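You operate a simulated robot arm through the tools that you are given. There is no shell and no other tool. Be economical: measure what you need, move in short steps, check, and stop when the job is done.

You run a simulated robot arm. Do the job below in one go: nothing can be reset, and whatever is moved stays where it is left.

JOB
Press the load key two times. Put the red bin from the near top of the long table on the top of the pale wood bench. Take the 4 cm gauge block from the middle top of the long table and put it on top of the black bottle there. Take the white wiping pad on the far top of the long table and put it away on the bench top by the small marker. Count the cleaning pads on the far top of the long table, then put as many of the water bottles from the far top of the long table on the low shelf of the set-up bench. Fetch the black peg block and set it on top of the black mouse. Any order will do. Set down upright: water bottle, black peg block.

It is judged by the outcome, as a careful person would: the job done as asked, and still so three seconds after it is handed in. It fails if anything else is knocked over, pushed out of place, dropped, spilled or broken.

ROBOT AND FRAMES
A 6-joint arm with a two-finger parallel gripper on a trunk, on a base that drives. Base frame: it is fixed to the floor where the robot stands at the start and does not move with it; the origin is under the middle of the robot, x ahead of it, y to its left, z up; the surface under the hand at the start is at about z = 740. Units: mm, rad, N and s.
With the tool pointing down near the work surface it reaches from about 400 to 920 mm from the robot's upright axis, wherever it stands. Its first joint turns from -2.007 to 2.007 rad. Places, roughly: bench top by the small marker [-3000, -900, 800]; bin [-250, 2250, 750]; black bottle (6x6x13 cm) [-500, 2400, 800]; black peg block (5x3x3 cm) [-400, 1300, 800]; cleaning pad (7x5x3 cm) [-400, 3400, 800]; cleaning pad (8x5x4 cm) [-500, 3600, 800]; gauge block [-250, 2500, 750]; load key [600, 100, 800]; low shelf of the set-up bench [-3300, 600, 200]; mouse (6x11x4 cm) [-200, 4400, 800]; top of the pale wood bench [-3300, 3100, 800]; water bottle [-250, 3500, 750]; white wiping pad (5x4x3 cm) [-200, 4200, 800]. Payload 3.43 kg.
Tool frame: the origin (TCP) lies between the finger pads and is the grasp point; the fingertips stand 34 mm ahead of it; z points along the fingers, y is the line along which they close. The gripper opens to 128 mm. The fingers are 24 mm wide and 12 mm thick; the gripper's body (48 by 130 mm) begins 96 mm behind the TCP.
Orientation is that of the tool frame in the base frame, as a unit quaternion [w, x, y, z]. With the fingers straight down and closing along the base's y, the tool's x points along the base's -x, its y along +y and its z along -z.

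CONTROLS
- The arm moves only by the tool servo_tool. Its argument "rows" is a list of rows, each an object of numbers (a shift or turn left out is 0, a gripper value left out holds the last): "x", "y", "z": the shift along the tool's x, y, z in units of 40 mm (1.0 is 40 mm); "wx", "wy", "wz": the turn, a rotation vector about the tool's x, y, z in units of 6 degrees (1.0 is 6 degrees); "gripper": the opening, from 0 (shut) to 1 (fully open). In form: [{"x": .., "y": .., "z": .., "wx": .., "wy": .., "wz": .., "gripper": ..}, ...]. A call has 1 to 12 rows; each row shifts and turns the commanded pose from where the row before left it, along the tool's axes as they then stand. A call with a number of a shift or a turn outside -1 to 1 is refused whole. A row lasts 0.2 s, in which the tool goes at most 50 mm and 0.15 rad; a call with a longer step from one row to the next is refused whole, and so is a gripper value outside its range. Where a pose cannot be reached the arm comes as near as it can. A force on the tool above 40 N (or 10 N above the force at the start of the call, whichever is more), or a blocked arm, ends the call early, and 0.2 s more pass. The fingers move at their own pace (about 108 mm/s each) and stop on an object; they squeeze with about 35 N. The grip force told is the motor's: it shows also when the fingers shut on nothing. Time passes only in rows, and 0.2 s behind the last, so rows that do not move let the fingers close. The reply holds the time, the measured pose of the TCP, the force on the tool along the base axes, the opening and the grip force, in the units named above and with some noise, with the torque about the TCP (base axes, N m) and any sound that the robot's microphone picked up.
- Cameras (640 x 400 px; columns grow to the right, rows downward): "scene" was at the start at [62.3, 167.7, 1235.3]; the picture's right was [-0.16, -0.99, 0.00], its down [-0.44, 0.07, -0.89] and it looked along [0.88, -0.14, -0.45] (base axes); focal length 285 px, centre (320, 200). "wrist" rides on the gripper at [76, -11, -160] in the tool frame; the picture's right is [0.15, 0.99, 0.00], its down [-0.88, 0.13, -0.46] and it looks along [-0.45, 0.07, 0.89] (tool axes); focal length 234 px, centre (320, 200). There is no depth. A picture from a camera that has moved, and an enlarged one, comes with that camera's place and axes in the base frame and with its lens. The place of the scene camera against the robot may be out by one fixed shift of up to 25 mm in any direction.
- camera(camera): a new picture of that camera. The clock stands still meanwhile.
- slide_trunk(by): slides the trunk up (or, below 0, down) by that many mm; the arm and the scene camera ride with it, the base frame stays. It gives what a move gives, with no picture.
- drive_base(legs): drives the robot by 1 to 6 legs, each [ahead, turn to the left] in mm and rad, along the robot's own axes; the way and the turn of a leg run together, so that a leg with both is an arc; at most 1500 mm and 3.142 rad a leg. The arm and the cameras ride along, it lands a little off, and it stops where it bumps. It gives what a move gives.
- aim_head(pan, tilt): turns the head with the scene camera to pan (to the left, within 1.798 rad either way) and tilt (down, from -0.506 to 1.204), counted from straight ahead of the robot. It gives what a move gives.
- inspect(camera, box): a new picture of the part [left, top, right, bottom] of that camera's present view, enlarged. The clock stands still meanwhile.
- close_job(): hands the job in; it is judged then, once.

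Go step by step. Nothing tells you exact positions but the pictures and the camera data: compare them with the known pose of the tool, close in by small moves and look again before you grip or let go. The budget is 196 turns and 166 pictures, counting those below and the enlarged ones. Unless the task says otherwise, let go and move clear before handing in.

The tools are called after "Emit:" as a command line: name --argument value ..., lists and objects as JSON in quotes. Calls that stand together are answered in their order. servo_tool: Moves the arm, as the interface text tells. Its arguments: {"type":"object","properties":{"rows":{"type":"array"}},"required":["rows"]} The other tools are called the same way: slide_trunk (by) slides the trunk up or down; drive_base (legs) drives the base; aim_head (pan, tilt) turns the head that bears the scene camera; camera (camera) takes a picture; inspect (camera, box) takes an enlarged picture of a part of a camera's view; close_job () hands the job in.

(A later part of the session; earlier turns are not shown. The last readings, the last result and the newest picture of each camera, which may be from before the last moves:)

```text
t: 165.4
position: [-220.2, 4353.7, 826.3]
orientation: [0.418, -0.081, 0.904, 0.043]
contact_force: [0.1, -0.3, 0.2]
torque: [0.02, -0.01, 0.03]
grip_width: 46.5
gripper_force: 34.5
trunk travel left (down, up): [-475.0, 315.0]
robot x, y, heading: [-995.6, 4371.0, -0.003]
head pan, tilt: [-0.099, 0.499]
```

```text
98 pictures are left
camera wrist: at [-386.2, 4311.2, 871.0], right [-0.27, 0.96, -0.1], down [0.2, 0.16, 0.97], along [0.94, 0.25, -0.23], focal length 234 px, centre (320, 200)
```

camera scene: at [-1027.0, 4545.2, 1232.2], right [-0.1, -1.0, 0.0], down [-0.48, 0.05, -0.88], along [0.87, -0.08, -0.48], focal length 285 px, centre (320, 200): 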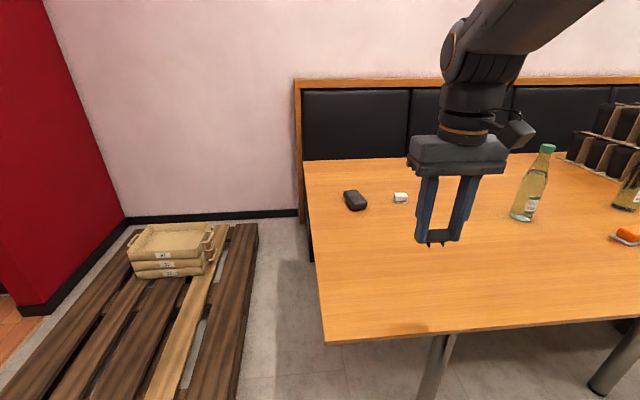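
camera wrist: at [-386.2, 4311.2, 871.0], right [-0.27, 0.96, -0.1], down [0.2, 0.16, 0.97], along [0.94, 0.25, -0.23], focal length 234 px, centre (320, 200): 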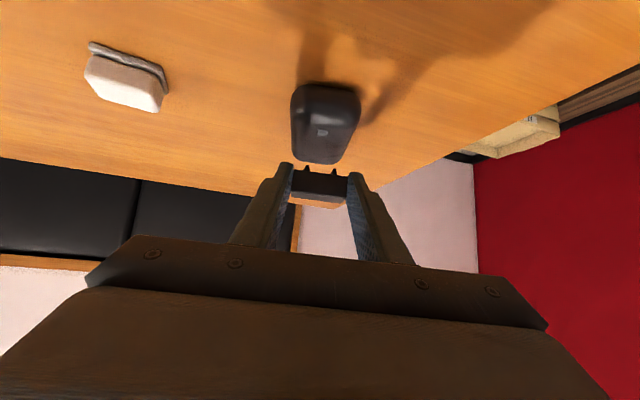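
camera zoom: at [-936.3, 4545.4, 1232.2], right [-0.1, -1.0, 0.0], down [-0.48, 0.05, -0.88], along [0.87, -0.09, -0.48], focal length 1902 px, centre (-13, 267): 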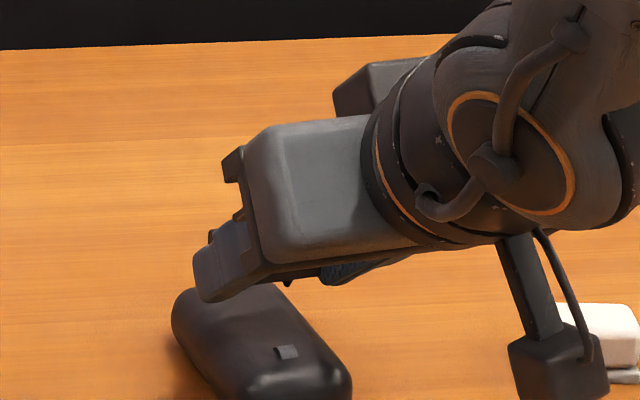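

The pegs are about 12 mm above the mouse's top. I lower in small steps until contact.

Emit:
servo_tool --rows '[{"x": 0.0575, "z": 0.048}, {"x": 0.0575, "z": 0.048}, {"x": 0.038, "z": 0.032}, {}]'

Emit:
servo_tool --rows '[{"x": 0.029, "z": 0.024}, {"x": 0.029, "z": 0.024}]'

Emit:
inspect --camera "wrist" --box '[260, 130, 380, 220]'

```text
t: 166.4
position: [-220.4, 4354.8, 818.2]
orientation: [0.419, -0.081, 0.903, 0.043]
contact_force: [-0.1, 0.0, 0.2]
torque: [-0.03, 0.03, 0.0]
grip_width: 46.6
gripper_force: 35.0
trunk travel left (down, up): [-475.0, 315.0]
robot x, y, heading: [-999.8, 4371.7, 0.004]
head pan, tilt: [-0.099, 0.499]
```

```text
t: 167.0
position: [-220.6, 4354.7, 814.9]
orientation: [0.418, -0.083, 0.904, 0.044]
contact_force: [0.2, -0.6, 0.3]
torque: [0.02, -0.02, 0.04]
grip_width: 46.4
gripper_force: 35.1
trunk travel left (down, up): [-475.0, 315.0]
robot x, y, heading: [-999.3, 4369.3, 0.0]
head pan, tilt: [-0.099, 0.499]
```

```text
4.44 times, centred on (320, 175) of wrist
camera zoom: at [-386.9, 4311.4, 860.1], right [-0.27, 0.96, -0.1], down [0.2, 0.16, 0.97], along [0.94, 0.25, -0.23], focal length 1041 px, centre (320, 311)
```

zoom: 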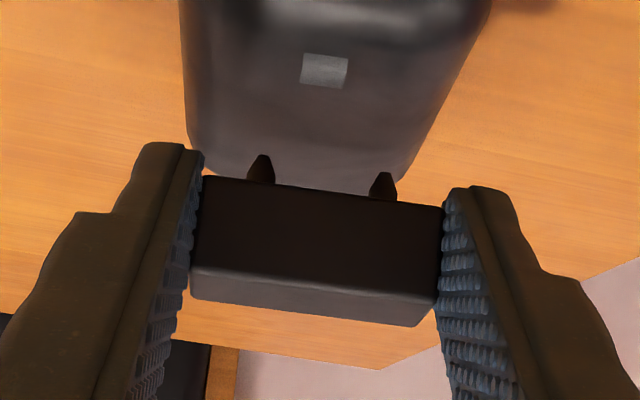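

The pegs are a bit toward the far end; I shift 9 mm back toward the mouse's middle and continue lowering.

Emit:
servo_tool --rows '[{"x": 0.145, "z": -0.172}, {}, {"x": 0.029, "z": 0.024}, {"x": 0.029, "z": 0.024}]'

Emit:
inspect --camera "wrist" --box '[260, 130, 380, 220]'

```text
t: 168.0
position: [-229.9, 4353.2, 813.6]
orientation: [0.419, -0.082, 0.903, 0.044]
contact_force: [0.4, -0.5, -0.4]
torque: [-0.05, -0.02, 0.01]
grip_width: 46.3
gripper_force: 34.8
trunk travel left (down, up): [-475.0, 315.0]
robot x, y, heading: [-995.5, 4371.5, -0.001]
head pan, tilt: [-0.099, 0.499]
```

```text
4.44 times, centred on (320, 175) of wrist
camera zoom: at [-395.9, 4309.6, 856.9], right [-0.27, 0.96, -0.1], down [0.2, 0.16, 0.97], along [0.94, 0.25, -0.23], focal length 1041 px, centre (320, 311)
```

zoom: 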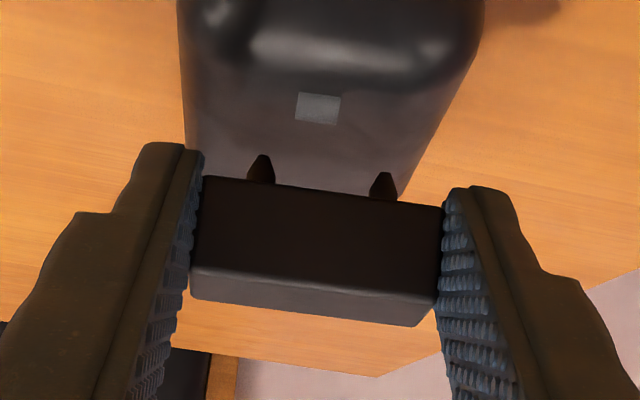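

Emit:
servo_tool --rows '[{"y": -0.1}, {"x": 0.029, "z": 0.024}, {"x": 0.029, "z": 0.024}]'

Emit:
servo_tool --rows '[{"x": 0.029, "z": 0.024}, {"x": 0.029, "z": 0.024}]'

Emit:
inspect --camera "wrist" --box '[260, 130, 380, 220]'

```text
t: 168.8
position: [-229.2, 4349.2, 808.4]
orientation: [0.418, -0.081, 0.904, 0.044]
contact_force: [-0.3, -0.5, -0.7]
torque: [0.03, 0.0, 0.02]
grip_width: 46.2
gripper_force: 34.7
trunk travel left (down, up): [-475.0, 315.0]
robot x, y, heading: [-997.8, 4367.9, 0.001]
head pan, tilt: [-0.099, 0.499]
```

```text
t: 169.4
position: [-229.9, 4348.4, 805.7]
orientation: [0.418, -0.081, 0.904, 0.044]
contact_force: [0.0, 0.2, 0.5]
torque: [-0.02, 0.02, 0.0]
grip_width: 46.5
gripper_force: 35.2
trunk travel left (down, up): [-475.0, 315.0]
robot x, y, heading: [-999.9, 4369.2, -0.0]
head pan, tilt: [-0.099, 0.499]
```

```text
4.44 times, centred on (320, 175) of wrist
camera zoom: at [-395.2, 4305.7, 850.5], right [-0.27, 0.96, -0.1], down [0.2, 0.16, 0.97], along [0.94, 0.25, -0.23], focal length 1041 px, centre (320, 311)
```

zoom: 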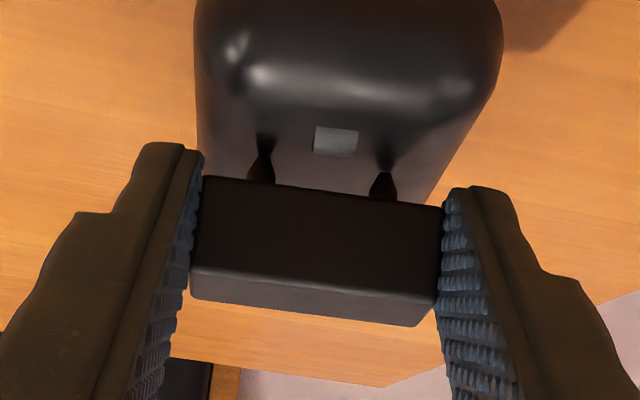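

The pegs' shadows nearly meet the tips. A few more 1 mm steps.

Emit:
servo_tool --rows '[{"x": 0.019, "z": 0.016}, {"x": 0.019, "z": 0.016}]'

Emit:
servo_tool --rows '[{"x": 0.019, "z": 0.016}, {"x": 0.019, "z": 0.016}]'

Emit:
inspect --camera "wrist" --box '[260, 130, 380, 220]'

```text
t: 170.0
position: [-229.1, 4349.6, 805.5]
orientation: [0.42, -0.081, 0.903, 0.044]
contact_force: [-1.6, -1.0, 7.6]
torque: [-0.11, -0.23, -0.05]
grip_width: 46.7
gripper_force: 35.1
trunk travel left (down, up): [-475.0, 315.0]
robot x, y, heading: [-995.9, 4373.9, 0.005]
head pan, tilt: [-0.099, 0.499]
```

```text
t: 170.6
position: [-228.4, 4349.0, 806.0]
orientation: [0.42, -0.082, 0.903, 0.044]
contact_force: [-0.6, -1.7, 22.0]
torque: [-0.07, -0.6, -0.03]
grip_width: 46.3
gripper_force: 35.0
trunk travel left (down, up): [-475.0, 315.0]
robot x, y, heading: [-1000.9, 4372.3, 0.005]
head pan, tilt: [-0.099, 0.499]
```

```text
4.44 times, centred on (320, 175) of wrist
camera zoom: at [-395.2, 4305.9, 848.7], right [-0.27, 0.96, -0.1], down [0.19, 0.16, 0.97], along [0.94, 0.25, -0.23], focal length 1041 px, centre (320, 311)
```

zoom: 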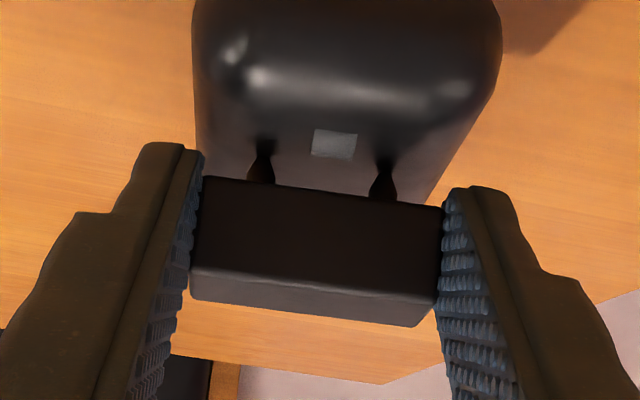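

Contact (22 N). I ease the load and open the fingers slowly.

Emit:
servo_tool --rows '[{"x": -0.03, "z": -0.026}, {"x": -0.015, "z": -0.013}, {}]'

Emit:
servo_tool --rows '[{"gripper": 0.37}, {"gripper": 0.4}, {"gripper": 0.45}, {"gripper": 0.5}, {}, {}]'

Emit:
inspect --camera "wrist" --box '[260, 130, 380, 220]'

```text
t: 171.4
position: [-228.8, 4348.8, 806.0]
orientation: [0.418, -0.082, 0.903, 0.044]
contact_force: [4.4, 0.2, 17.4]
torque: [-0.01, -0.67, 0.02]
grip_width: 46.3
gripper_force: 34.9
trunk travel left (down, up): [-475.0, 315.0]
robot x, y, heading: [-999.5, 4373.0, 0.003]
head pan, tilt: [-0.099, 0.499]
```

```text
t: 172.8
position: [-230.1, 4348.4, 803.6]
orientation: [0.418, -0.081, 0.904, 0.043]
contact_force: [-1.4, 0.2, 7.2]
torque: [-0.2, -0.12, -0.07]
grip_width: 64.0
gripper_force: 0.1
trunk travel left (down, up): [-475.0, 315.0]
robot x, y, heading: [-996.8, 4370.7, -0.001]
head pan, tilt: [-0.099, 0.499]
```

```text
4.44 times, centred on (320, 175) of wrist
camera zoom: at [-395.9, 4305.7, 848.9], right [-0.27, 0.96, -0.1], down [0.2, 0.16, 0.97], along [0.94, 0.25, -0.23], focal length 1041 px, centre (320, 311)
```

zoom: 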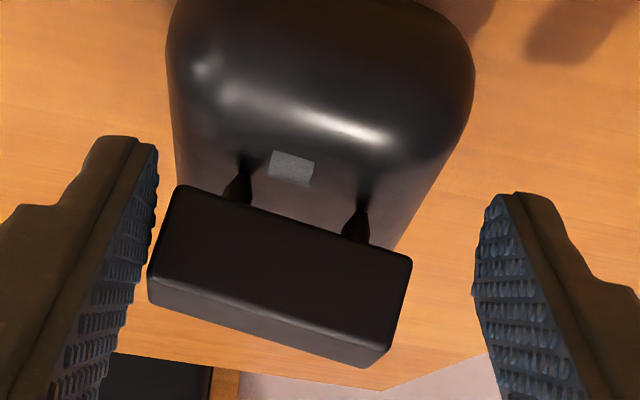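

The block stands on its pegs on the mouse (both shifted a few mm). I open wider, then withdraw upward and back.

Emit:
servo_tool --rows '[{"gripper": 0.55}, {"gripper": 0.62}, {"x": -0.02, "z": -0.02}, {}]'

Emit:
inspect --camera "wrist" --box '[240, 120, 400, 230]'

```text
t: 173.8
position: [-229.3, 4349.0, 805.2]
orientation: [0.418, -0.081, 0.904, 0.044]
contact_force: [0.9, 0.0, 0.4]
torque: [0.01, 0.03, 0.0]
grip_width: 79.5
gripper_force: 0.1
trunk travel left (down, up): [-475.0, 315.0]
robot x, y, heading: [-998.9, 4373.7, 0.002]
head pan, tilt: [-0.099, 0.499]
```

```text
3.64 times, centred on (320, 175) of wrist
camera zoom: at [-395.4, 4305.9, 850.0], right [-0.27, 0.96, -0.1], down [0.2, 0.16, 0.97], along [0.94, 0.25, -0.23], focal length 852 px, centre (320, 291)
```

zoom: 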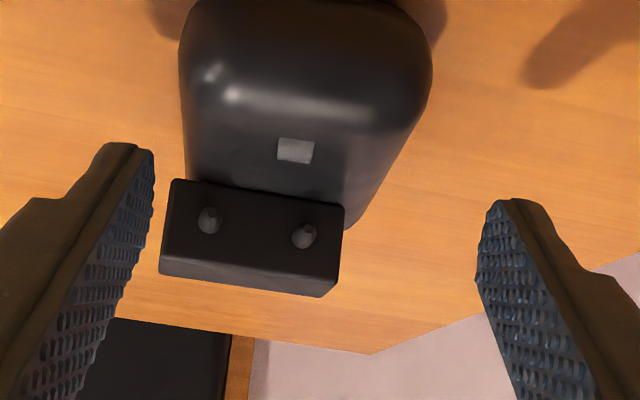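

Oops, the block tipped onto its side on the mouse as a finger had been pressing on the mouse. I withdraw and look at how it lies.

Emit:
servo_tool --rows '[{"x": -0.15, "z": -0.15}, {"z": -0.5}, {"z": -0.9}, {"z": -0.9}, {}]'

Emit:
inspect --camera "wrist" --box '[240, 80, 400, 190]'

Emit:
inspect --camera "scene" --box '[330, 160, 430, 230]'

```text
t: 175.0
position: [-299.4, 4335.0, 872.5]
orientation: [0.419, -0.082, 0.903, 0.044]
contact_force: [1.1, 0.0, -0.3]
torque: [0.0, -0.03, 0.0]
grip_width: 79.3
gripper_force: 0.1
trunk travel left (down, up): [-475.0, 315.0]
robot x, y, heading: [-1003.4, 4375.6, 0.002]
head pan, tilt: [-0.099, 0.499]
```

```text
3.64 times, centred on (320, 135) of wrist
camera zoom: at [-464.9, 4292.1, 917.5], right [-0.27, 0.96, -0.1], down [0.2, 0.16, 0.97], along [0.94, 0.25, -0.23], focal length 852 px, centre (320, 436)
```

zoom: 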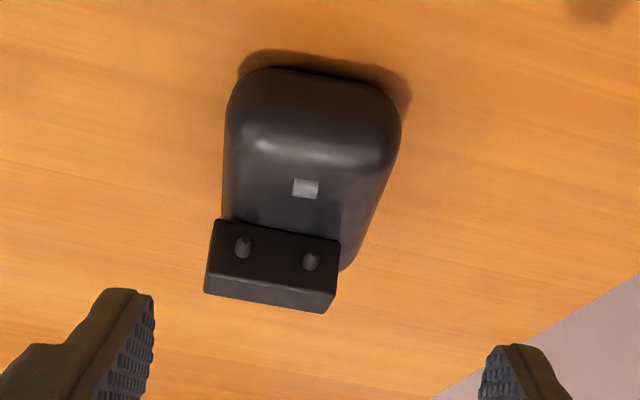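

```text
5.71 times, centred on (380, 195) of scene
camera zoom: at [-936.2, 4545.4, 1232.2], right [-0.1, -1.0, 0.0], down [-0.48, 0.05, -0.88], along [0.87, -0.08, -0.48], focal length 1630 px, centre (-23, 229)
```

zoom: 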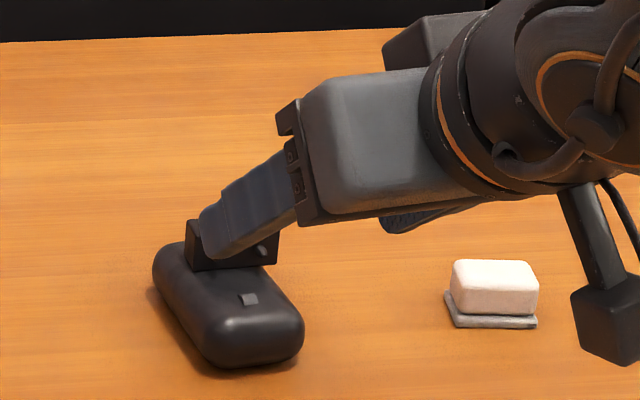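

The block lies flat on the mouse's rear part, pegs toward me. I raise and re-pitch the hand to 20° inward for a re-grasp with less fingertip overhang.

Emit:
servo_tool --rows '[{"x": -0.64, "z": -0.54}, {"x": -0.64, "z": -0.54}, {"x": -0.5, "z": -0.42}, {"wy": 1}, {"wy": 1}, {"wy": 1}, {"wy": 1}, {"wy": 1}, {"wy": 1}, {"wy": 1}, {"wy": 1}, {"wy": 1}]'

Emit:
servo_tool --rows '[{"wy": 1}, {"wy": 1}, {"wy": 0.67}, {}]'

Emit:
camera --camera "wrist"

Emit:
inspect --camera "wrist" --box '[250, 170, 390, 270]'

```text
t: 177.6
position: [-299.1, 4333.0, 967.1]
orientation: [-0.037, -0.093, 0.995, 0.002]
contact_force: [0.7, -0.4, 0.8]
torque: [0.01, -0.01, 0.01]
grip_width: 79.6
gripper_force: 0.1
trunk travel left (down, up): [-475.0, 315.0]
robot x, y, heading: [-995.8, 4367.3, 0.003]
head pan, tilt: [-0.099, 0.499]
```

```text
t: 178.6
position: [-299.2, 4334.3, 965.6]
orientation: [-0.176, -0.091, 0.98, -0.011]
contact_force: [-0.6, 0.3, -0.1]
torque: [0.01, 0.0, -0.01]
grip_width: 79.5
gripper_force: 0.1
trunk travel left (down, up): [-475.0, 315.0]
robot x, y, heading: [-997.0, 4371.1, 0.003]
head pan, tilt: [-0.099, 0.499]
```

```text
89 pictures are left
camera wrist: at [-311.9, 4318.6, 1141.9], right [-0.32, 0.95, 0.06], down [0.94, 0.31, 0.12], along [0.1, 0.1, -0.99], focal length 234 px, centre (320, 200)
```

wrist: 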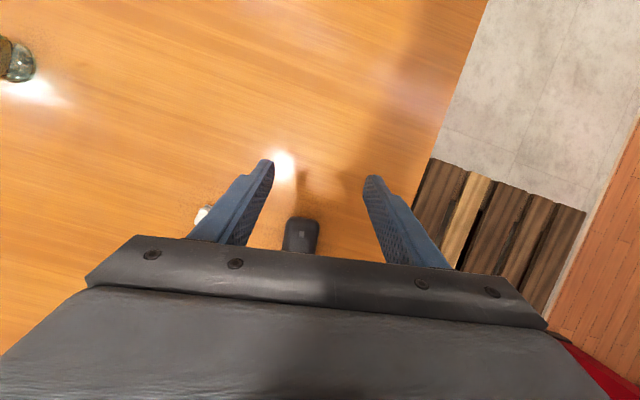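

```text
4.00 times, centred on (320, 220) of wrist
camera zoom: at [-311.9, 4318.6, 1141.9], right [-0.32, 0.95, 0.06], down [0.94, 0.31, 0.12], along [0.1, 0.1, -0.99], focal length 937 px, centre (320, 120)
```

zoom: 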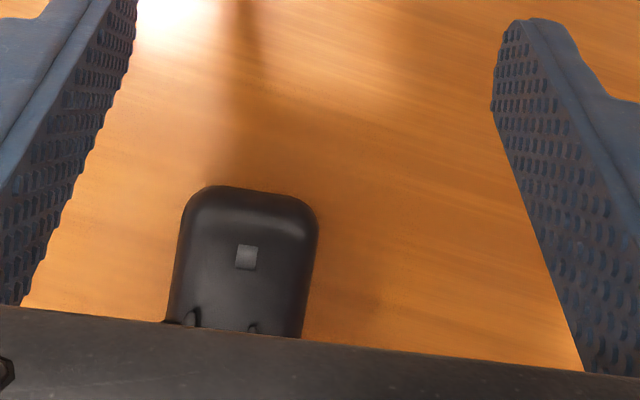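

Pegs at (-188, 4343); body centre ≈ (-171, 4345, 783). I move over it.

Emit:
servo_tool --rows '[{"x": -0.827, "y": -0.064, "z": 0.26}, {"x": -0.827, "y": -0.064, "z": 0.26}, {"x": -0.827, "y": -0.064, "z": 0.26}, {"x": -0.827, "y": -0.064, "z": 0.26}, {"x": -0.827, "y": -0.064, "z": 0.26}, {"gripper": 0.55}]'

Emit:
inspect --camera "wrist" --box '[240, 130, 400, 240]'

```text
t: 180.0
position: [-165.4, 4348.1, 858.6]
orientation: [-0.177, -0.092, 0.98, -0.011]
contact_force: [0.8, 0.0, 0.3]
torque: [0.01, -0.01, -0.02]
grip_width: 70.2
gripper_force: 0.1
out of reach, approached as far as the arm can: row 5
trunk travel left (down, up): [-475.0, 315.0]
robot x, y, heading: [-1001.2, 4371.1, 0.004]
head pan, tilt: [-0.099, 0.499]
```

```text
3.64 times, centred on (320, 185) of wrist
camera zoom: at [-179.4, 4332.0, 1034.6], right [-0.32, 0.95, 0.06], down [0.94, 0.31, 0.12], along [0.1, 0.1, -0.99], focal length 852 px, centre (320, 254)
```

zoom: 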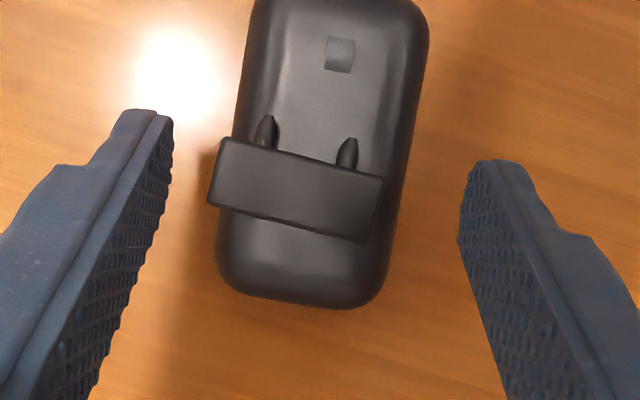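

Good view: block centre (-171, 4344), yaw ≈5°. I align the yaw and lower around it.

Emit:
servo_tool --rows '[{"wz": 0.87}, {"x": -0.167, "y": -0.03, "z": 0.374}, {"x": -0.167, "y": -0.03, "z": 0.374}, {"x": -0.15, "y": -0.03, "z": 0.32}, {}]'

Emit:
inspect --camera "wrist" --box '[240, 130, 400, 240]'

```text
t: 181.2
position: [-161.5, 4343.3, 812.6]
orientation: [-0.176, -0.047, 0.983, -0.019]
contact_force: [-0.4, -0.2, 0.7]
torque: [0.01, -0.05, 0.04]
grip_width: 70.4
gripper_force: 0.1
trunk travel left (down, up): [-475.0, 315.0]
robot x, y, heading: [-999.7, 4372.1, -0.001]
head pan, tilt: [-0.099, 0.499]
```

```text
3.64 times, centred on (320, 185) of wrist
camera zoom: at [-177.6, 4335.0, 988.6], right [-0.23, 0.97, 0.03], down [0.97, 0.23, 0.12], along [0.11, 0.06, -0.99], focal length 852 px, centre (320, 254)
```

zoom: 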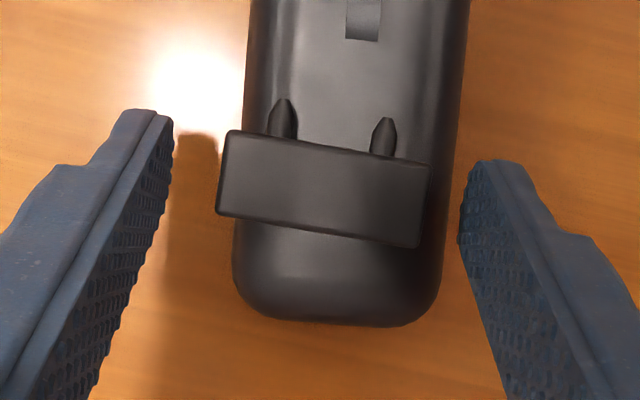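

Emit:
servo_tool --rows '[{"y": 0.06, "z": 0.03}, {"gripper": 0.42}, {"gripper": 0.3}, {"gripper": 0.1}, {"gripper": 0}, {}, {}]'

Emit:
inspect --camera "wrist" --box '[240, 130, 400, 240]'

```text
t: 182.8
position: [-163.3, 4345.4, 812.6]
orientation: [-0.175, -0.046, 0.983, -0.019]
contact_force: [-0.9, -1.0, 2.1]
torque: [0.03, 0.01, 0.01]
grip_width: 46.6
gripper_force: 34.7
trunk travel left (down, up): [-475.0, 315.0]
robot x, y, heading: [-997.9, 4374.4, -0.002]
head pan, tilt: [-0.099, 0.499]
```

```text
3.64 times, centred on (320, 185) of wrist
camera zoom: at [-178.3, 4337.0, 987.8], right [-0.23, 0.97, 0.03], down [0.97, 0.23, 0.12], along [0.11, 0.06, -0.99], focal length 852 px, centre (320, 254)
```

zoom: 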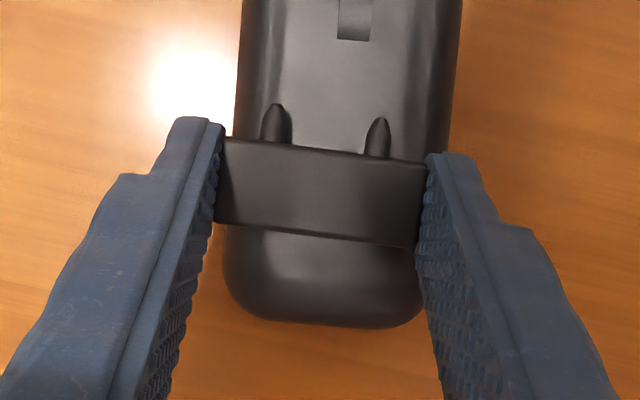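

Gripped. I lift and pitch outward by 90° to point the pegs down.

Emit:
servo_tool --rows '[{"x": 0.11, "z": -0.31}, {"x": 0.29, "z": -0.78}, {"x": 0.29, "z": -0.78}, {"wy": -1}, {"wy": -1}, {"wy": -1}, {"wy": -1}, {"wy": -1}, {"wy": -1}, {"wy": -1}, {"wy": -1}]'

Emit:
servo_tool --rows '[{"wy": -1}, {"wy": -1}, {"wy": -1}, {"wy": -1}, {"wy": -1}, {"wy": -1}, {"wy": -1}, {"x": -0.3, "z": -0.9}, {"z": -0.4}, {}]'

Emit:
camera --camera "wrist"

Emit:
inspect --camera "scene" --box '[310, 130, 450, 230]'

```text
t: 185.2
position: [-171.9, 4347.2, 890.2]
orientation: [0.24, -0.05, 0.969, 0.0]
contact_force: [0.5, 0.0, 0.3]
torque: [-0.02, -0.02, 0.02]
grip_width: 46.5
gripper_force: 35.0
out of reach, approached as far as the arm can: row 3
trunk travel left (down, up): [-475.0, 315.0]
robot x, y, heading: [-998.4, 4369.5, 0.004]
head pan, tilt: [-0.099, 0.499]
```

```text
t: 187.4
position: [-212.7, 4353.3, 924.2]
orientation: [0.509, -0.054, 0.858, 0.039]
contact_force: [-0.6, -0.2, -0.6]
torque: [0.01, 0.02, 0.03]
grip_width: 46.3
gripper_force: 35.1
out of reach, approached as far as the arm can: row 4, 5
trunk travel left (down, up): [-475.0, 315.0]
robot x, y, heading: [-999.6, 4370.4, 0.005]
head pan, tilt: [-0.099, 0.499]
```

```text
84 pictures are left
camera wrist: at [-386.4, 4318.0, 933.4], right [-0.2, 0.97, -0.12], down [0.0, 0.12, 0.99], along [0.98, 0.2, -0.03], focal length 234 px, centre (320, 200)
```

wrist: 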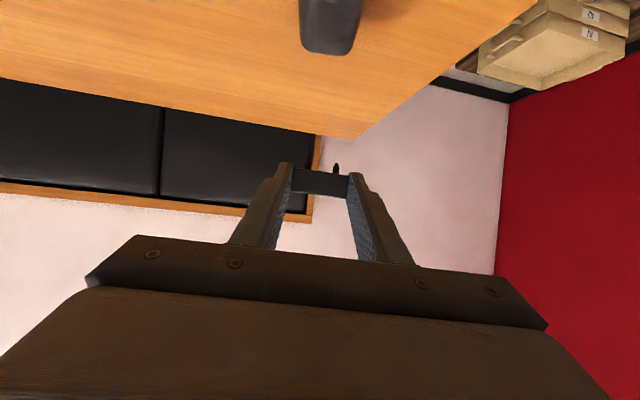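

```text
4.00 times, centred on (380, 180) of scene
camera zoom: at [-936.2, 4545.4, 1232.2], right [-0.1, -1.0, 0.0], down [-0.48, 0.05, -0.88], along [0.87, -0.09, -0.48], focal length 1141 px, centre (80, 280)
```

zoom: 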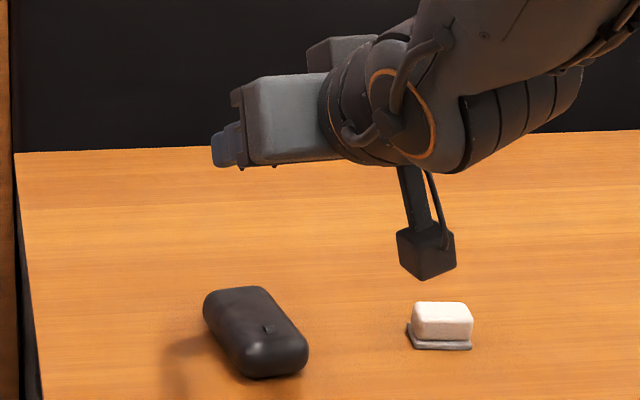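

The pitch reached only 61° (reach limits on the way). I add the missing 8.3° and check the pegs.

Emit:
servo_tool --rows '[{"wy": -0.7}, {"wy": -0.68}, {}]'

Emit:
inspect --camera "wrist" --box '[260, 130, 380, 220]'

Emit:
camera --camera "wrist"

```text
t: 188.2
position: [-213.2, 4353.3, 923.8]
orientation: [0.571, -0.051, 0.818, 0.042]
contact_force: [-0.4, 0.1, -0.4]
torque: [0.04, 0.02, 0.0]
grip_width: 46.4
gripper_force: 35.4
trunk travel left (down, up): [-475.0, 315.0]
robot x, y, heading: [-995.6, 4373.7, 0.003]
head pan, tilt: [-0.099, 0.499]
```

```text
4.44 times, centred on (320, 175) of wrist
camera zoom: at [-385.9, 4318.6, 907.7], right [-0.18, 0.98, -0.13], down [-0.14, 0.1, 0.99], along [0.97, 0.2, 0.12], focal length 1041 px, centre (320, 311)
```

zoom: 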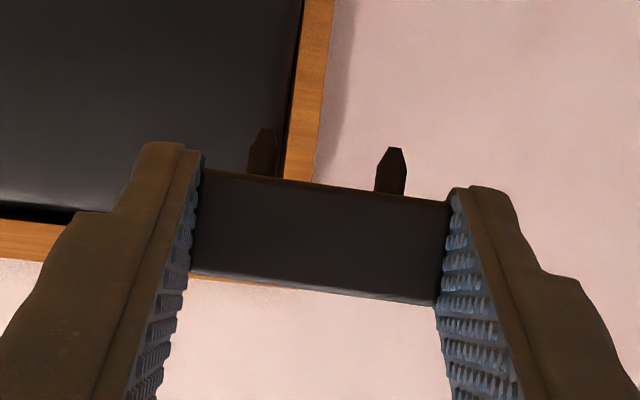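

```text
81 pictures are left
camera wrist: at [-385.9, 4318.6, 907.7], right [-0.18, 0.98, -0.13], down [-0.14, 0.1, 0.99], along [0.97, 0.2, 0.12], focal length 234 px, centre (320, 200)
```

wrist: 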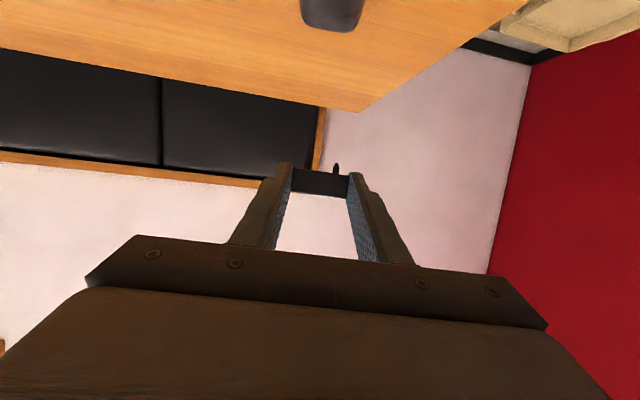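

The pegs point straight down and the block is level. I go down over the mouse middle to ~17 mm above contact.

Emit:
servo_tool --rows '[{"x": 0.655, "y": -0.05, "z": 0.194}, {"x": 0.655, "y": -0.05, "z": 0.194}, {"x": 0.655, "y": -0.05, "z": 0.194}, {"x": 0.655, "y": -0.05, "z": 0.194}, {}]'

Emit:
inspect --camera "wrist" --box '[240, 100, 400, 220]'

Emit:
inspect --camera "scene" --box '[320, 150, 440, 230]'

```text
t: 189.4
position: [-217.4, 4344.0, 814.2]
orientation: [0.57, -0.051, 0.819, 0.043]
contact_force: [-0.4, 0.5, 0.1]
torque: [0.02, -0.01, 0.02]
grip_width: 46.4
gripper_force: 34.9
trunk travel left (down, up): [-475.0, 315.0]
robot x, y, heading: [-997.7, 4371.2, 0.0]
head pan, tilt: [-0.099, 0.499]
```

```text
3.33 times, centred on (320, 160) of wrist
camera zoom: at [-391.0, 4310.6, 797.5], right [-0.18, 0.98, -0.13], down [-0.14, 0.1, 0.99], along [0.97, 0.2, 0.12], focal length 781 px, centre (320, 333)
```

zoom: 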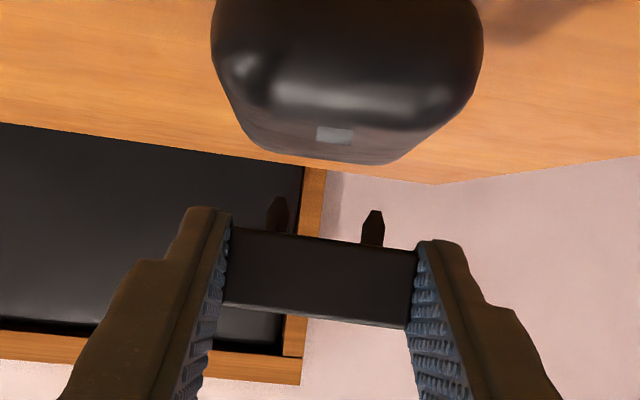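

```text
5.00 times, centred on (380, 190) of scene
camera zoom: at [-936.3, 4545.4, 1232.2], right [-0.1, -1.0, 0.0], down [-0.48, 0.05, -0.88], along [0.87, -0.09, -0.48], focal length 1427 px, centre (20, 250)
```

zoom: 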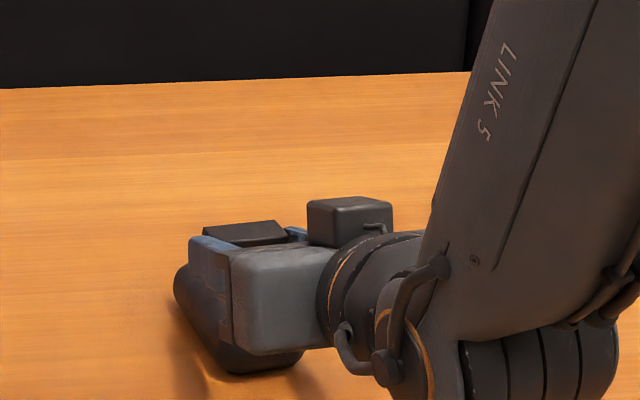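

Pegs are centred across the mouse with ~10 mm left. I lower carefully.

Emit:
servo_tool --rows '[{"x": 0.094, "z": 0.034}, {"x": 0.07, "z": 0.026}, {}]'

Emit:
servo_tool --rows '[{"x": 0.035, "z": 0.013}, {"x": 0.035, "z": 0.013}]'

Emit:
inspect --camera "wrist" --box '[240, 100, 400, 220]'

```text
t: 190.2
position: [-218.7, 4344.9, 807.6]
orientation: [0.57, -0.051, 0.819, 0.044]
contact_force: [-0.1, -0.2, -0.5]
torque: [-0.02, -0.01, -0.03]
grip_width: 46.5
gripper_force: 35.1
trunk travel left (down, up): [-475.0, 315.0]
robot x, y, heading: [-999.9, 4371.6, 0.002]
head pan, tilt: [-0.099, 0.499]
```

```text
t: 190.8
position: [-218.5, 4346.2, 805.9]
orientation: [0.57, -0.051, 0.819, 0.044]
contact_force: [0.1, 0.3, 0.3]
torque: [-0.02, 0.01, 0.02]
grip_width: 46.7
gripper_force: 35.1
trunk travel left (down, up): [-475.0, 315.0]
robot x, y, heading: [-999.8, 4373.4, 0.005]
head pan, tilt: [-0.099, 0.499]
```

```text
3.33 times, centred on (320, 160) of wrist
camera zoom: at [-391.2, 4311.1, 788.1], right [-0.18, 0.98, -0.12], down [-0.14, 0.1, 0.99], along [0.97, 0.2, 0.12], focal length 781 px, centre (320, 333)
```

zoom: 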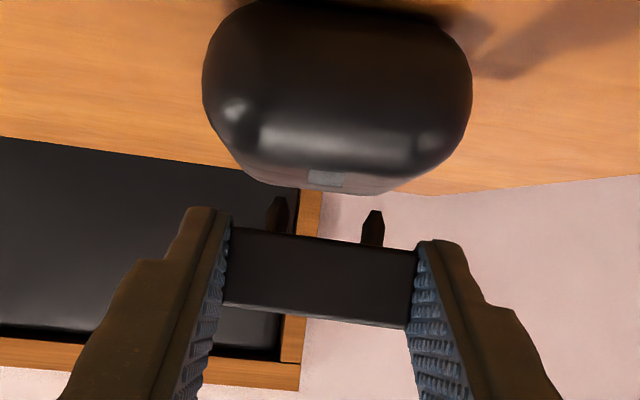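

Emit:
servo_tool --rows '[{"x": 0.047, "z": 0.017}, {"x": 0.035, "z": 0.013}]'

Emit:
servo_tool --rows '[{"x": 0.024, "z": 0.009}, {}]'

Emit:
servo_tool --rows '[{"x": 0.024, "z": 0.009}, {}]'

Emit:
inspect --camera "wrist" --box '[240, 100, 400, 220]'

```text
t: 191.4
position: [-219.1, 4346.1, 801.4]
orientation: [0.57, -0.052, 0.819, 0.046]
contact_force: [0.3, 0.6, -0.5]
torque: [-0.04, -0.02, 0.0]
grip_width: 46.5
gripper_force: 35.3
trunk travel left (down, up): [-475.0, 315.0]
robot x, y, heading: [-999.6, 4371.7, 0.004]
head pan, tilt: [-0.099, 0.499]
```

```text
t: 192.0
position: [-217.6, 4345.2, 799.3]
orientation: [0.569, -0.051, 0.82, 0.045]
contact_force: [-0.4, 0.8, -1.1]
torque: [0.03, 0.0, 0.04]
grip_width: 46.6
gripper_force: 35.3
trunk travel left (down, up): [-475.0, 315.0]
robot x, y, heading: [-994.9, 4370.0, 0.0]
head pan, tilt: [-0.099, 0.499]
```

```text
t: 192.6
position: [-218.4, 4345.4, 800.0]
orientation: [0.57, -0.05, 0.819, 0.044]
contact_force: [0.1, 0.1, 2.4]
torque: [0.01, -0.09, 0.02]
grip_width: 46.7
gripper_force: 35.0
trunk travel left (down, up): [-475.0, 315.0]
robot x, y, heading: [-997.6, 4372.1, 0.002]
head pan, tilt: [-0.099, 0.499]
```

```text
3.33 times, centred on (320, 160) of wrist
camera zoom: at [-391.4, 4311.0, 782.7], right [-0.18, 0.98, -0.12], down [-0.14, 0.1, 0.99], along [0.97, 0.2, 0.11], focal length 781 px, centre (320, 333)
```

zoom: 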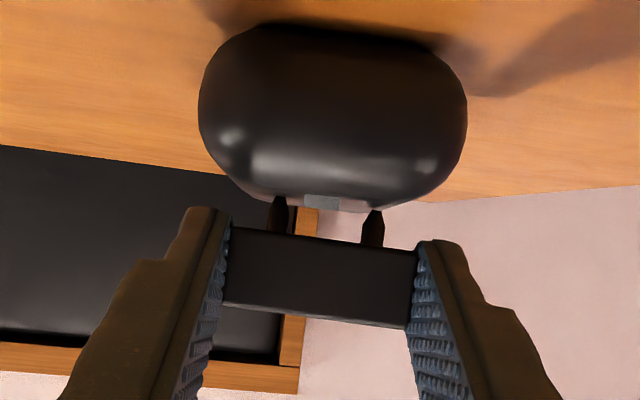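

Light contact (2.4 N). I open the fingers slowly.

Emit:
servo_tool --rows '[{"x": 0.01, "z": 0.004}, {}, {"gripper": 0.375}, {"gripper": 0.4}, {"gripper": 0.43}, {}]'

Emit:
inspect --camera "wrist" --box '[240, 100, 400, 220]'

```text
t: 194.0
position: [-219.1, 4344.8, 798.8]
orientation: [0.569, -0.051, 0.819, 0.046]
contact_force: [-0.2, -0.6, -0.1]
torque: [-0.03, -0.01, -0.02]
grip_width: 55.3
gripper_force: 0.0
trunk travel left (down, up): [-475.0, 315.0]
robot x, y, heading: [-999.3, 4369.3, 0.001]
head pan, tilt: [-0.099, 0.499]
```

```text
3.33 times, centred on (320, 160) of wrist
camera zoom: at [-391.4, 4311.1, 782.1], right [-0.18, 0.98, -0.12], down [-0.14, 0.1, 0.99], along [0.97, 0.2, 0.11], focal length 781 px, centre (320, 333)
```

zoom: 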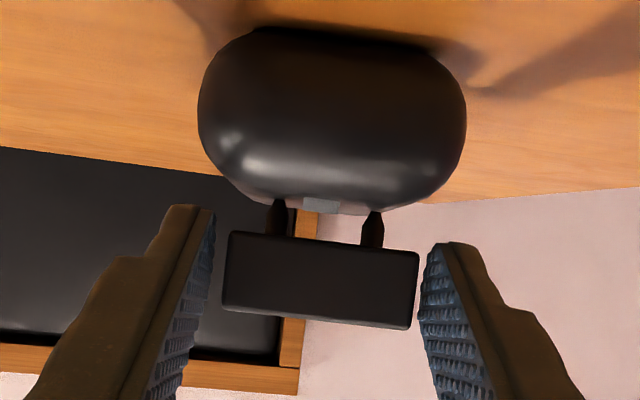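

It stands free between the fingers. I open wider and withdraw slowly backward.

Emit:
servo_tool --rows '[{"gripper": 0.5}, {"gripper": 0.6}, {}, {"x": -0.05, "z": -0.1}, {"z": -0.3}, {"z": -0.6}, {"z": -0.9}, {"z": -0.9}, {}]'

Emit:
camera --camera "wrist"

Emit:
inspect --camera "scene" --box '[320, 150, 440, 230]'

```text
t: 196.0
position: [-322.1, 4332.0, 841.1]
orientation: [0.568, -0.05, 0.82, 0.047]
contact_force: [0.5, 0.4, -0.2]
torque: [-0.01, 0.0, 0.01]
grip_width: 76.8
gripper_force: 0.0
trunk travel left (down, up): [-475.0, 315.0]
robot x, y, heading: [-997.6, 4369.4, -0.002]
head pan, tilt: [-0.099, 0.499]
```

```text
75 pictures are left
camera wrist: at [-494.9, 4296.9, 824.4], right [-0.19, 0.98, -0.12], down [-0.13, 0.09, 0.99], along [0.97, 0.2, 0.11], focal length 234 px, centre (320, 200)
```

wrist: 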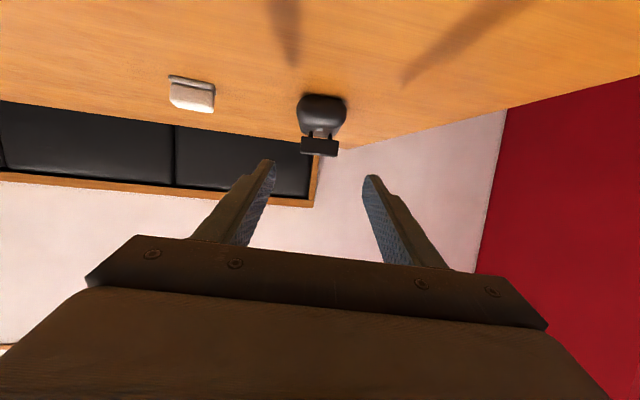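

```text
5.00 times, centred on (380, 190) of scene
camera zoom: at [-936.2, 4545.4, 1232.2], right [-0.1, -1.0, 0.0], down [-0.48, 0.05, -0.88], along [0.87, -0.08, -0.48], focal length 1427 px, centre (20, 250)
```

zoom: 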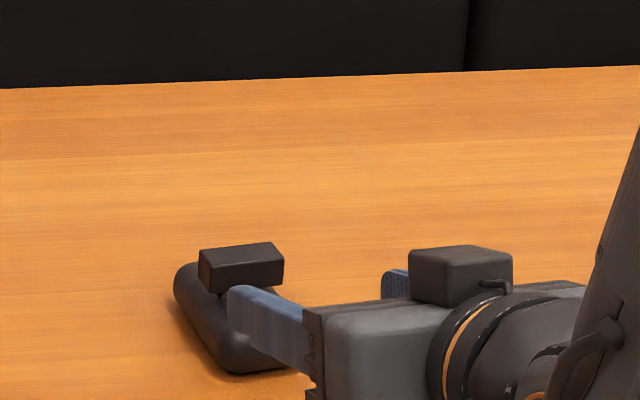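

The peg block stands upright on the mouse. Next the white pad: I raise, move to y≈4200 and turn the hand vertical.

Emit:
servo_tool --rows '[{"x": -0.76, "z": -0.28}, {"x": -0.76, "z": -0.28}, {"x": -0.76, "y": -0.6, "z": -0.28}, {"x": -0.76, "y": -0.7, "z": -0.28}, {"y": -0.9, "wy": 1}, {"y": -0.9, "wy": 1}, {"wy": 1}, {"wy": 1}, {"wy": 1}, {"wy": 1}, {"wy": 1}, {"wy": 1}]'

Emit:
servo_tool --rows '[{"wy": 1}, {"wy": 1}, {"wy": 1}, {"wy": 0.55}, {"wz": 0.6}, {"wz": 0.6}, {}]'

Emit:
camera --camera "wrist"

```text
t: 198.6
position: [-305.5, 4207.3, 967.4]
orientation: [0.186, -0.065, 0.98, 0.018]
contact_force: [-1.3, -0.8, -0.5]
torque: [-0.01, -0.02, 0.03]
grip_width: 77.0
gripper_force: 0.1
trunk travel left (down, up): [-475.0, 315.0]
robot x, y, heading: [-999.0, 4373.0, -0.002]
head pan, tilt: [-0.099, 0.499]
```

```text
t: 200.2
position: [-304.4, 4207.1, 966.9]
orientation: [0.002, -0.004, 1.0, 0.006]
contact_force: [-0.3, -0.5, -0.1]
torque: [0.01, 0.01, 0.0]
grip_width: 76.7
gripper_force: 0.1
trunk travel left (down, up): [-475.0, 315.0]
robot x, y, heading: [-997.6, 4370.8, -0.001]
head pan, tilt: [-0.099, 0.499]
```

```text
73 pictures are left
camera wrist: at [-381.8, 4193.6, 1125.5], right [-0.15, 0.99, 0.01], down [0.88, 0.13, 0.46], along [0.46, 0.08, -0.89], focal length 234 px, centre (320, 200)
```

wrist: 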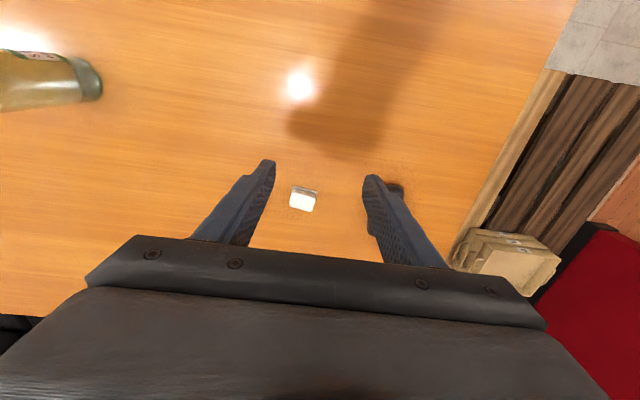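

Emit:
inspect --camera "wrist" --box '[270, 170, 340, 230]'

```text
6.67 times, centred on (305, 200) of wrist
camera zoom: at [-381.8, 4193.6, 1125.5], right [-0.15, 0.99, 0.01], down [0.88, 0.13, 0.46], along [0.46, 0.08, -0.89], focal length 1561 px, centre (420, 200)
```

zoom: 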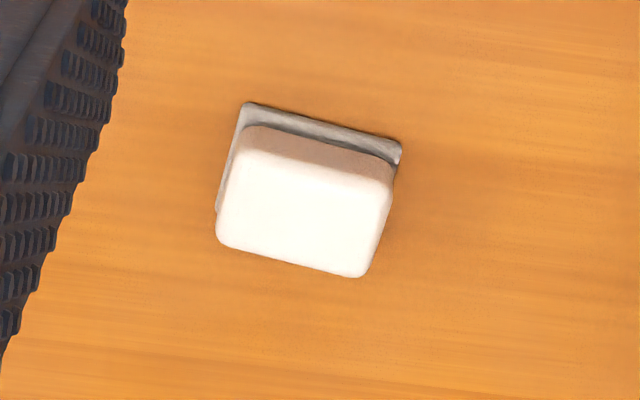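

The pad is at (-191, 4196), aligned with y. I move above and lower to z≈810.

Emit:
servo_tool --rows '[{"x": -0.94, "y": -0.09}, {"x": -0.94, "y": -0.09}, {"x": -0.94, "y": -0.1}, {"z": 0.95}, {"z": 0.95}, {"z": 0.95}, {"z": 0.95}, {}]'

Emit:
inspect --camera "wrist" --box '[230, 130, 410, 240]'

```text
t: 202.0
position: [-192.3, 4199.5, 814.7]
orientation: [0.002, -0.004, 1.0, 0.007]
contact_force: [-0.3, 0.3, -0.5]
torque: [0.01, -0.04, -0.03]
grip_width: 76.9
gripper_force: 0.1
trunk travel left (down, up): [-475.0, 315.0]
robot x, y, heading: [-996.3, 4374.7, 0.004]
head pan, tilt: [-0.099, 0.499]
```

```text
3.56 times, centred on (320, 185) of wrist
camera zoom: at [-268.9, 4185.9, 973.0], right [-0.15, 0.99, 0.01], down [0.88, 0.13, 0.46], along [0.46, 0.08, -0.89], focal length 833 px, centre (320, 253)
```

zoom: 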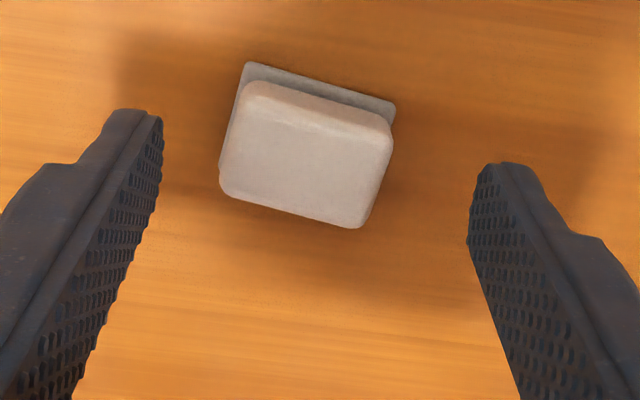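

Emit:
servo_tool --rows '[{"y": -0.08, "z": 0.4}, {"z": 0.4}, {"z": 0.05}, {"gripper": 0.4}, {"gripper": 0.2}, {"gripper": 0}, {}, {}, {"z": -0.5}, {"z": -0.5}, {}]'

Emit:
inspect --camera "wrist" --box '[230, 130, 410, 240]'

```text
t: 204.4
position: [-191.3, 4195.8, 821.1]
orientation: [0.003, -0.004, 1.0, 0.006]
contact_force: [-0.2, 0.1, 0.2]
torque: [0.0, -0.01, -0.02]
grip_width: 41.7
gripper_force: 34.7
trunk travel left (down, up): [-475.0, 315.0]
robot x, y, heading: [-995.5, 4376.5, 0.002]
head pan, tilt: [-0.099, 0.499]
```

```text
3.56 times, centred on (320, 185) of wrist
camera zoom: at [-268.7, 4181.4, 980.2], right [-0.15, 0.99, 0.01], down [0.88, 0.13, 0.46], along [0.45, 0.08, -0.89], focal length 833 px, centre (320, 253)
```

zoom: 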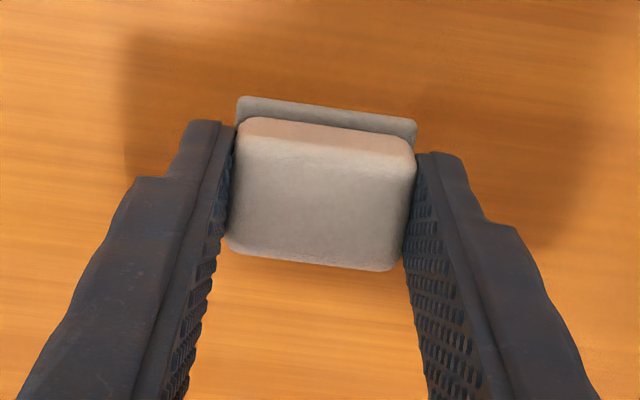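

The pad is held whole. I lift and retract, then drive south and west through open floor toward the other benches.

Emit:
servo_tool --rows '[{"z": -1}, {"z": -1}, {"z": -1}, {"x": 1, "z": -0.5}, {"x": 1}, {"x": 1}, {"x": 1}, {"x": 1}, {"x": 1}, {"x": 1}, {"x": 1}, {"x": 1}]'

Emit:
drive_base --legs '[[-110, 0], [0, -1.571], [1500, 0], [200, 0], [0, -1.571], [1150, 0]]'

Emit:
aim_head --pan 0.9 --tilt 0.35

Emit:
camera --camera "scene"

```text
t: 207.0
position: [-552.1, 4190.7, 960.0]
orientation: [0.002, -0.003, 1.0, 0.006]
contact_force: [0.7, -0.3, -0.4]
torque: [0.06, 0.07, 0.02]
grip_width: 41.7
gripper_force: 34.4
trunk travel left (down, up): [-475.0, 315.0]
robot x, y, heading: [-996.6, 4369.7, -0.004]
head pan, tilt: [-0.099, 0.499]
```

```text
t: 229.5
position: [-2698.4, 2834.1, 959.9]
orientation: [0.007, 1.0, 0.011, -0.003]
contact_force: [0.6, -0.1, 0.1]
torque: [0.03, -0.02, -0.01]
grip_width: 41.7
gripper_force: 35.1
trunk travel left (down, up): [-475.0, 315.0]
robot x, y, heading: [-2252.0, 2659.4, -3.122]
head pan, tilt: [-0.099, 0.499]
```

```text
t: 230.8
position: [-2698.0, 2834.2, 960.0]
orientation: [0.007, 1.0, 0.011, -0.002]
contact_force: [0.5, 0.0, 0.0]
torque: [0.04, -0.01, 0.0]
grip_width: 41.7
gripper_force: 35.2
trunk travel left (down, up): [-475.0, 315.0]
robot x, y, heading: [-2248.1, 2656.3, -3.126]
head pan, tilt: [0.901, 0.351]
```

```text
69 pictures are left
camera scene: at [-2278.1, 2378.1, 1245.9], right [-0.79, 0.61, 0.0], down [0.21, 0.27, -0.94], along [-0.57, -0.74, -0.34], focal length 285 px, centre (320, 200)
```

scene: 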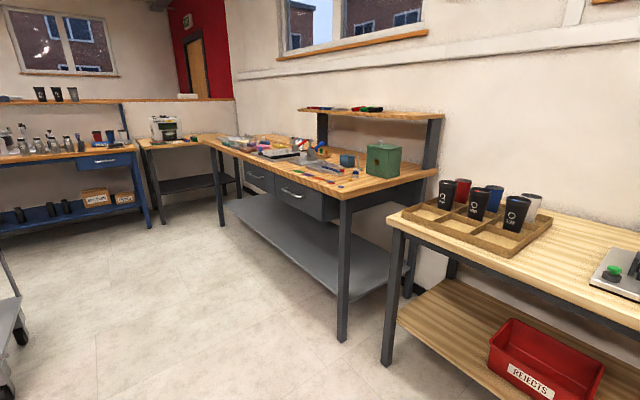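

The bench in the far corner looks like the one near (-3000, -900). I zoom for the "small marker".

Emit:
inspect --camera "scene" --box '[120, 100, 240, 180]'

```text
5.00 times, centred on (180, 140) of scene
camera zoom: at [-2278.1, 2378.1, 1245.9], right [-0.79, 0.61, 0.0], down [0.21, 0.27, -0.94], along [-0.57, -0.74, -0.34], focal length 1427 px, centre (1020, 500)
```

zoom: 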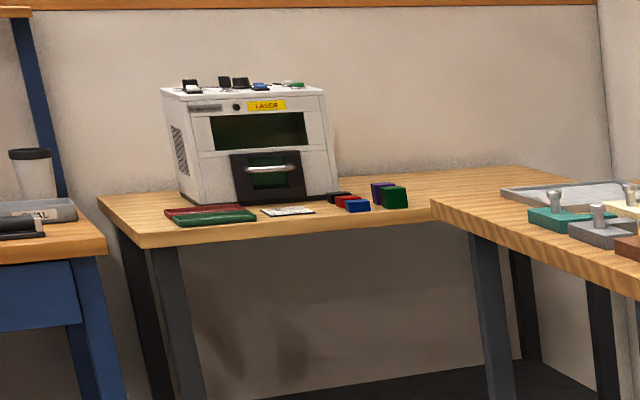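

The "small marker" is the white laser machine on the corner bench (front edge y≈-740). I drive down there.

Emit:
drive_base --legs '[[0, 1.404], [1500, 0], [1350, 0], [0, 0.15]]'

Emit:
aim_head --pan -0.2 --tilt 0.45

Emit:
camera --camera "scene"

```text
t: 248.7
position: [-2814.3, -627.1, 960.8]
orientation: [0.007, 0.699, 0.716, 0.003]
contact_force: [0.4, -0.3, -0.5]
torque: [-0.01, 0.01, -0.01]
grip_width: 41.6
gripper_force: 35.0
trunk travel left (down, up): [-475.0, 315.0]
robot x, y, heading: [-2640.7, -176.8, -1.552]
head pan, tilt: [0.901, 0.351]
```

```text
t: 250.0
position: [-2814.5, -626.7, 960.8]
orientation: [0.006, 0.698, 0.716, 0.003]
contact_force: [-1.2, -0.3, -0.4]
torque: [0.0, -0.01, -0.01]
grip_width: 41.7
gripper_force: 34.9
trunk travel left (down, up): [-475.0, 315.0]
robot x, y, heading: [-2637.6, -176.0, -1.554]
head pan, tilt: [-0.201, 0.45]
```

```text
67 pictures are left
camera scene: at [-2464.4, -250.3, 1236.7], right [-0.98, 0.18, 0.0], down [0.08, 0.43, -0.9], along [-0.16, -0.89, -0.44], focal length 285 px, centre (320, 200)
```

scene: 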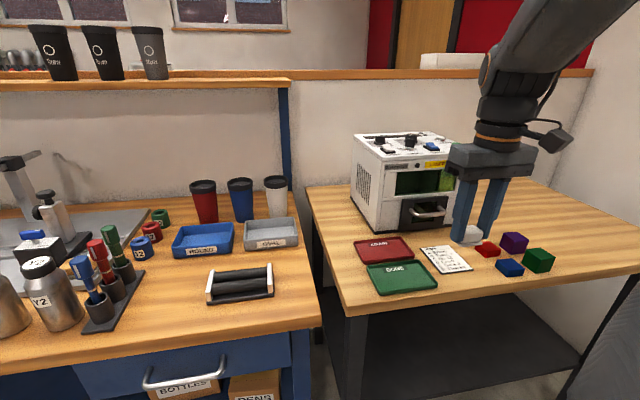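

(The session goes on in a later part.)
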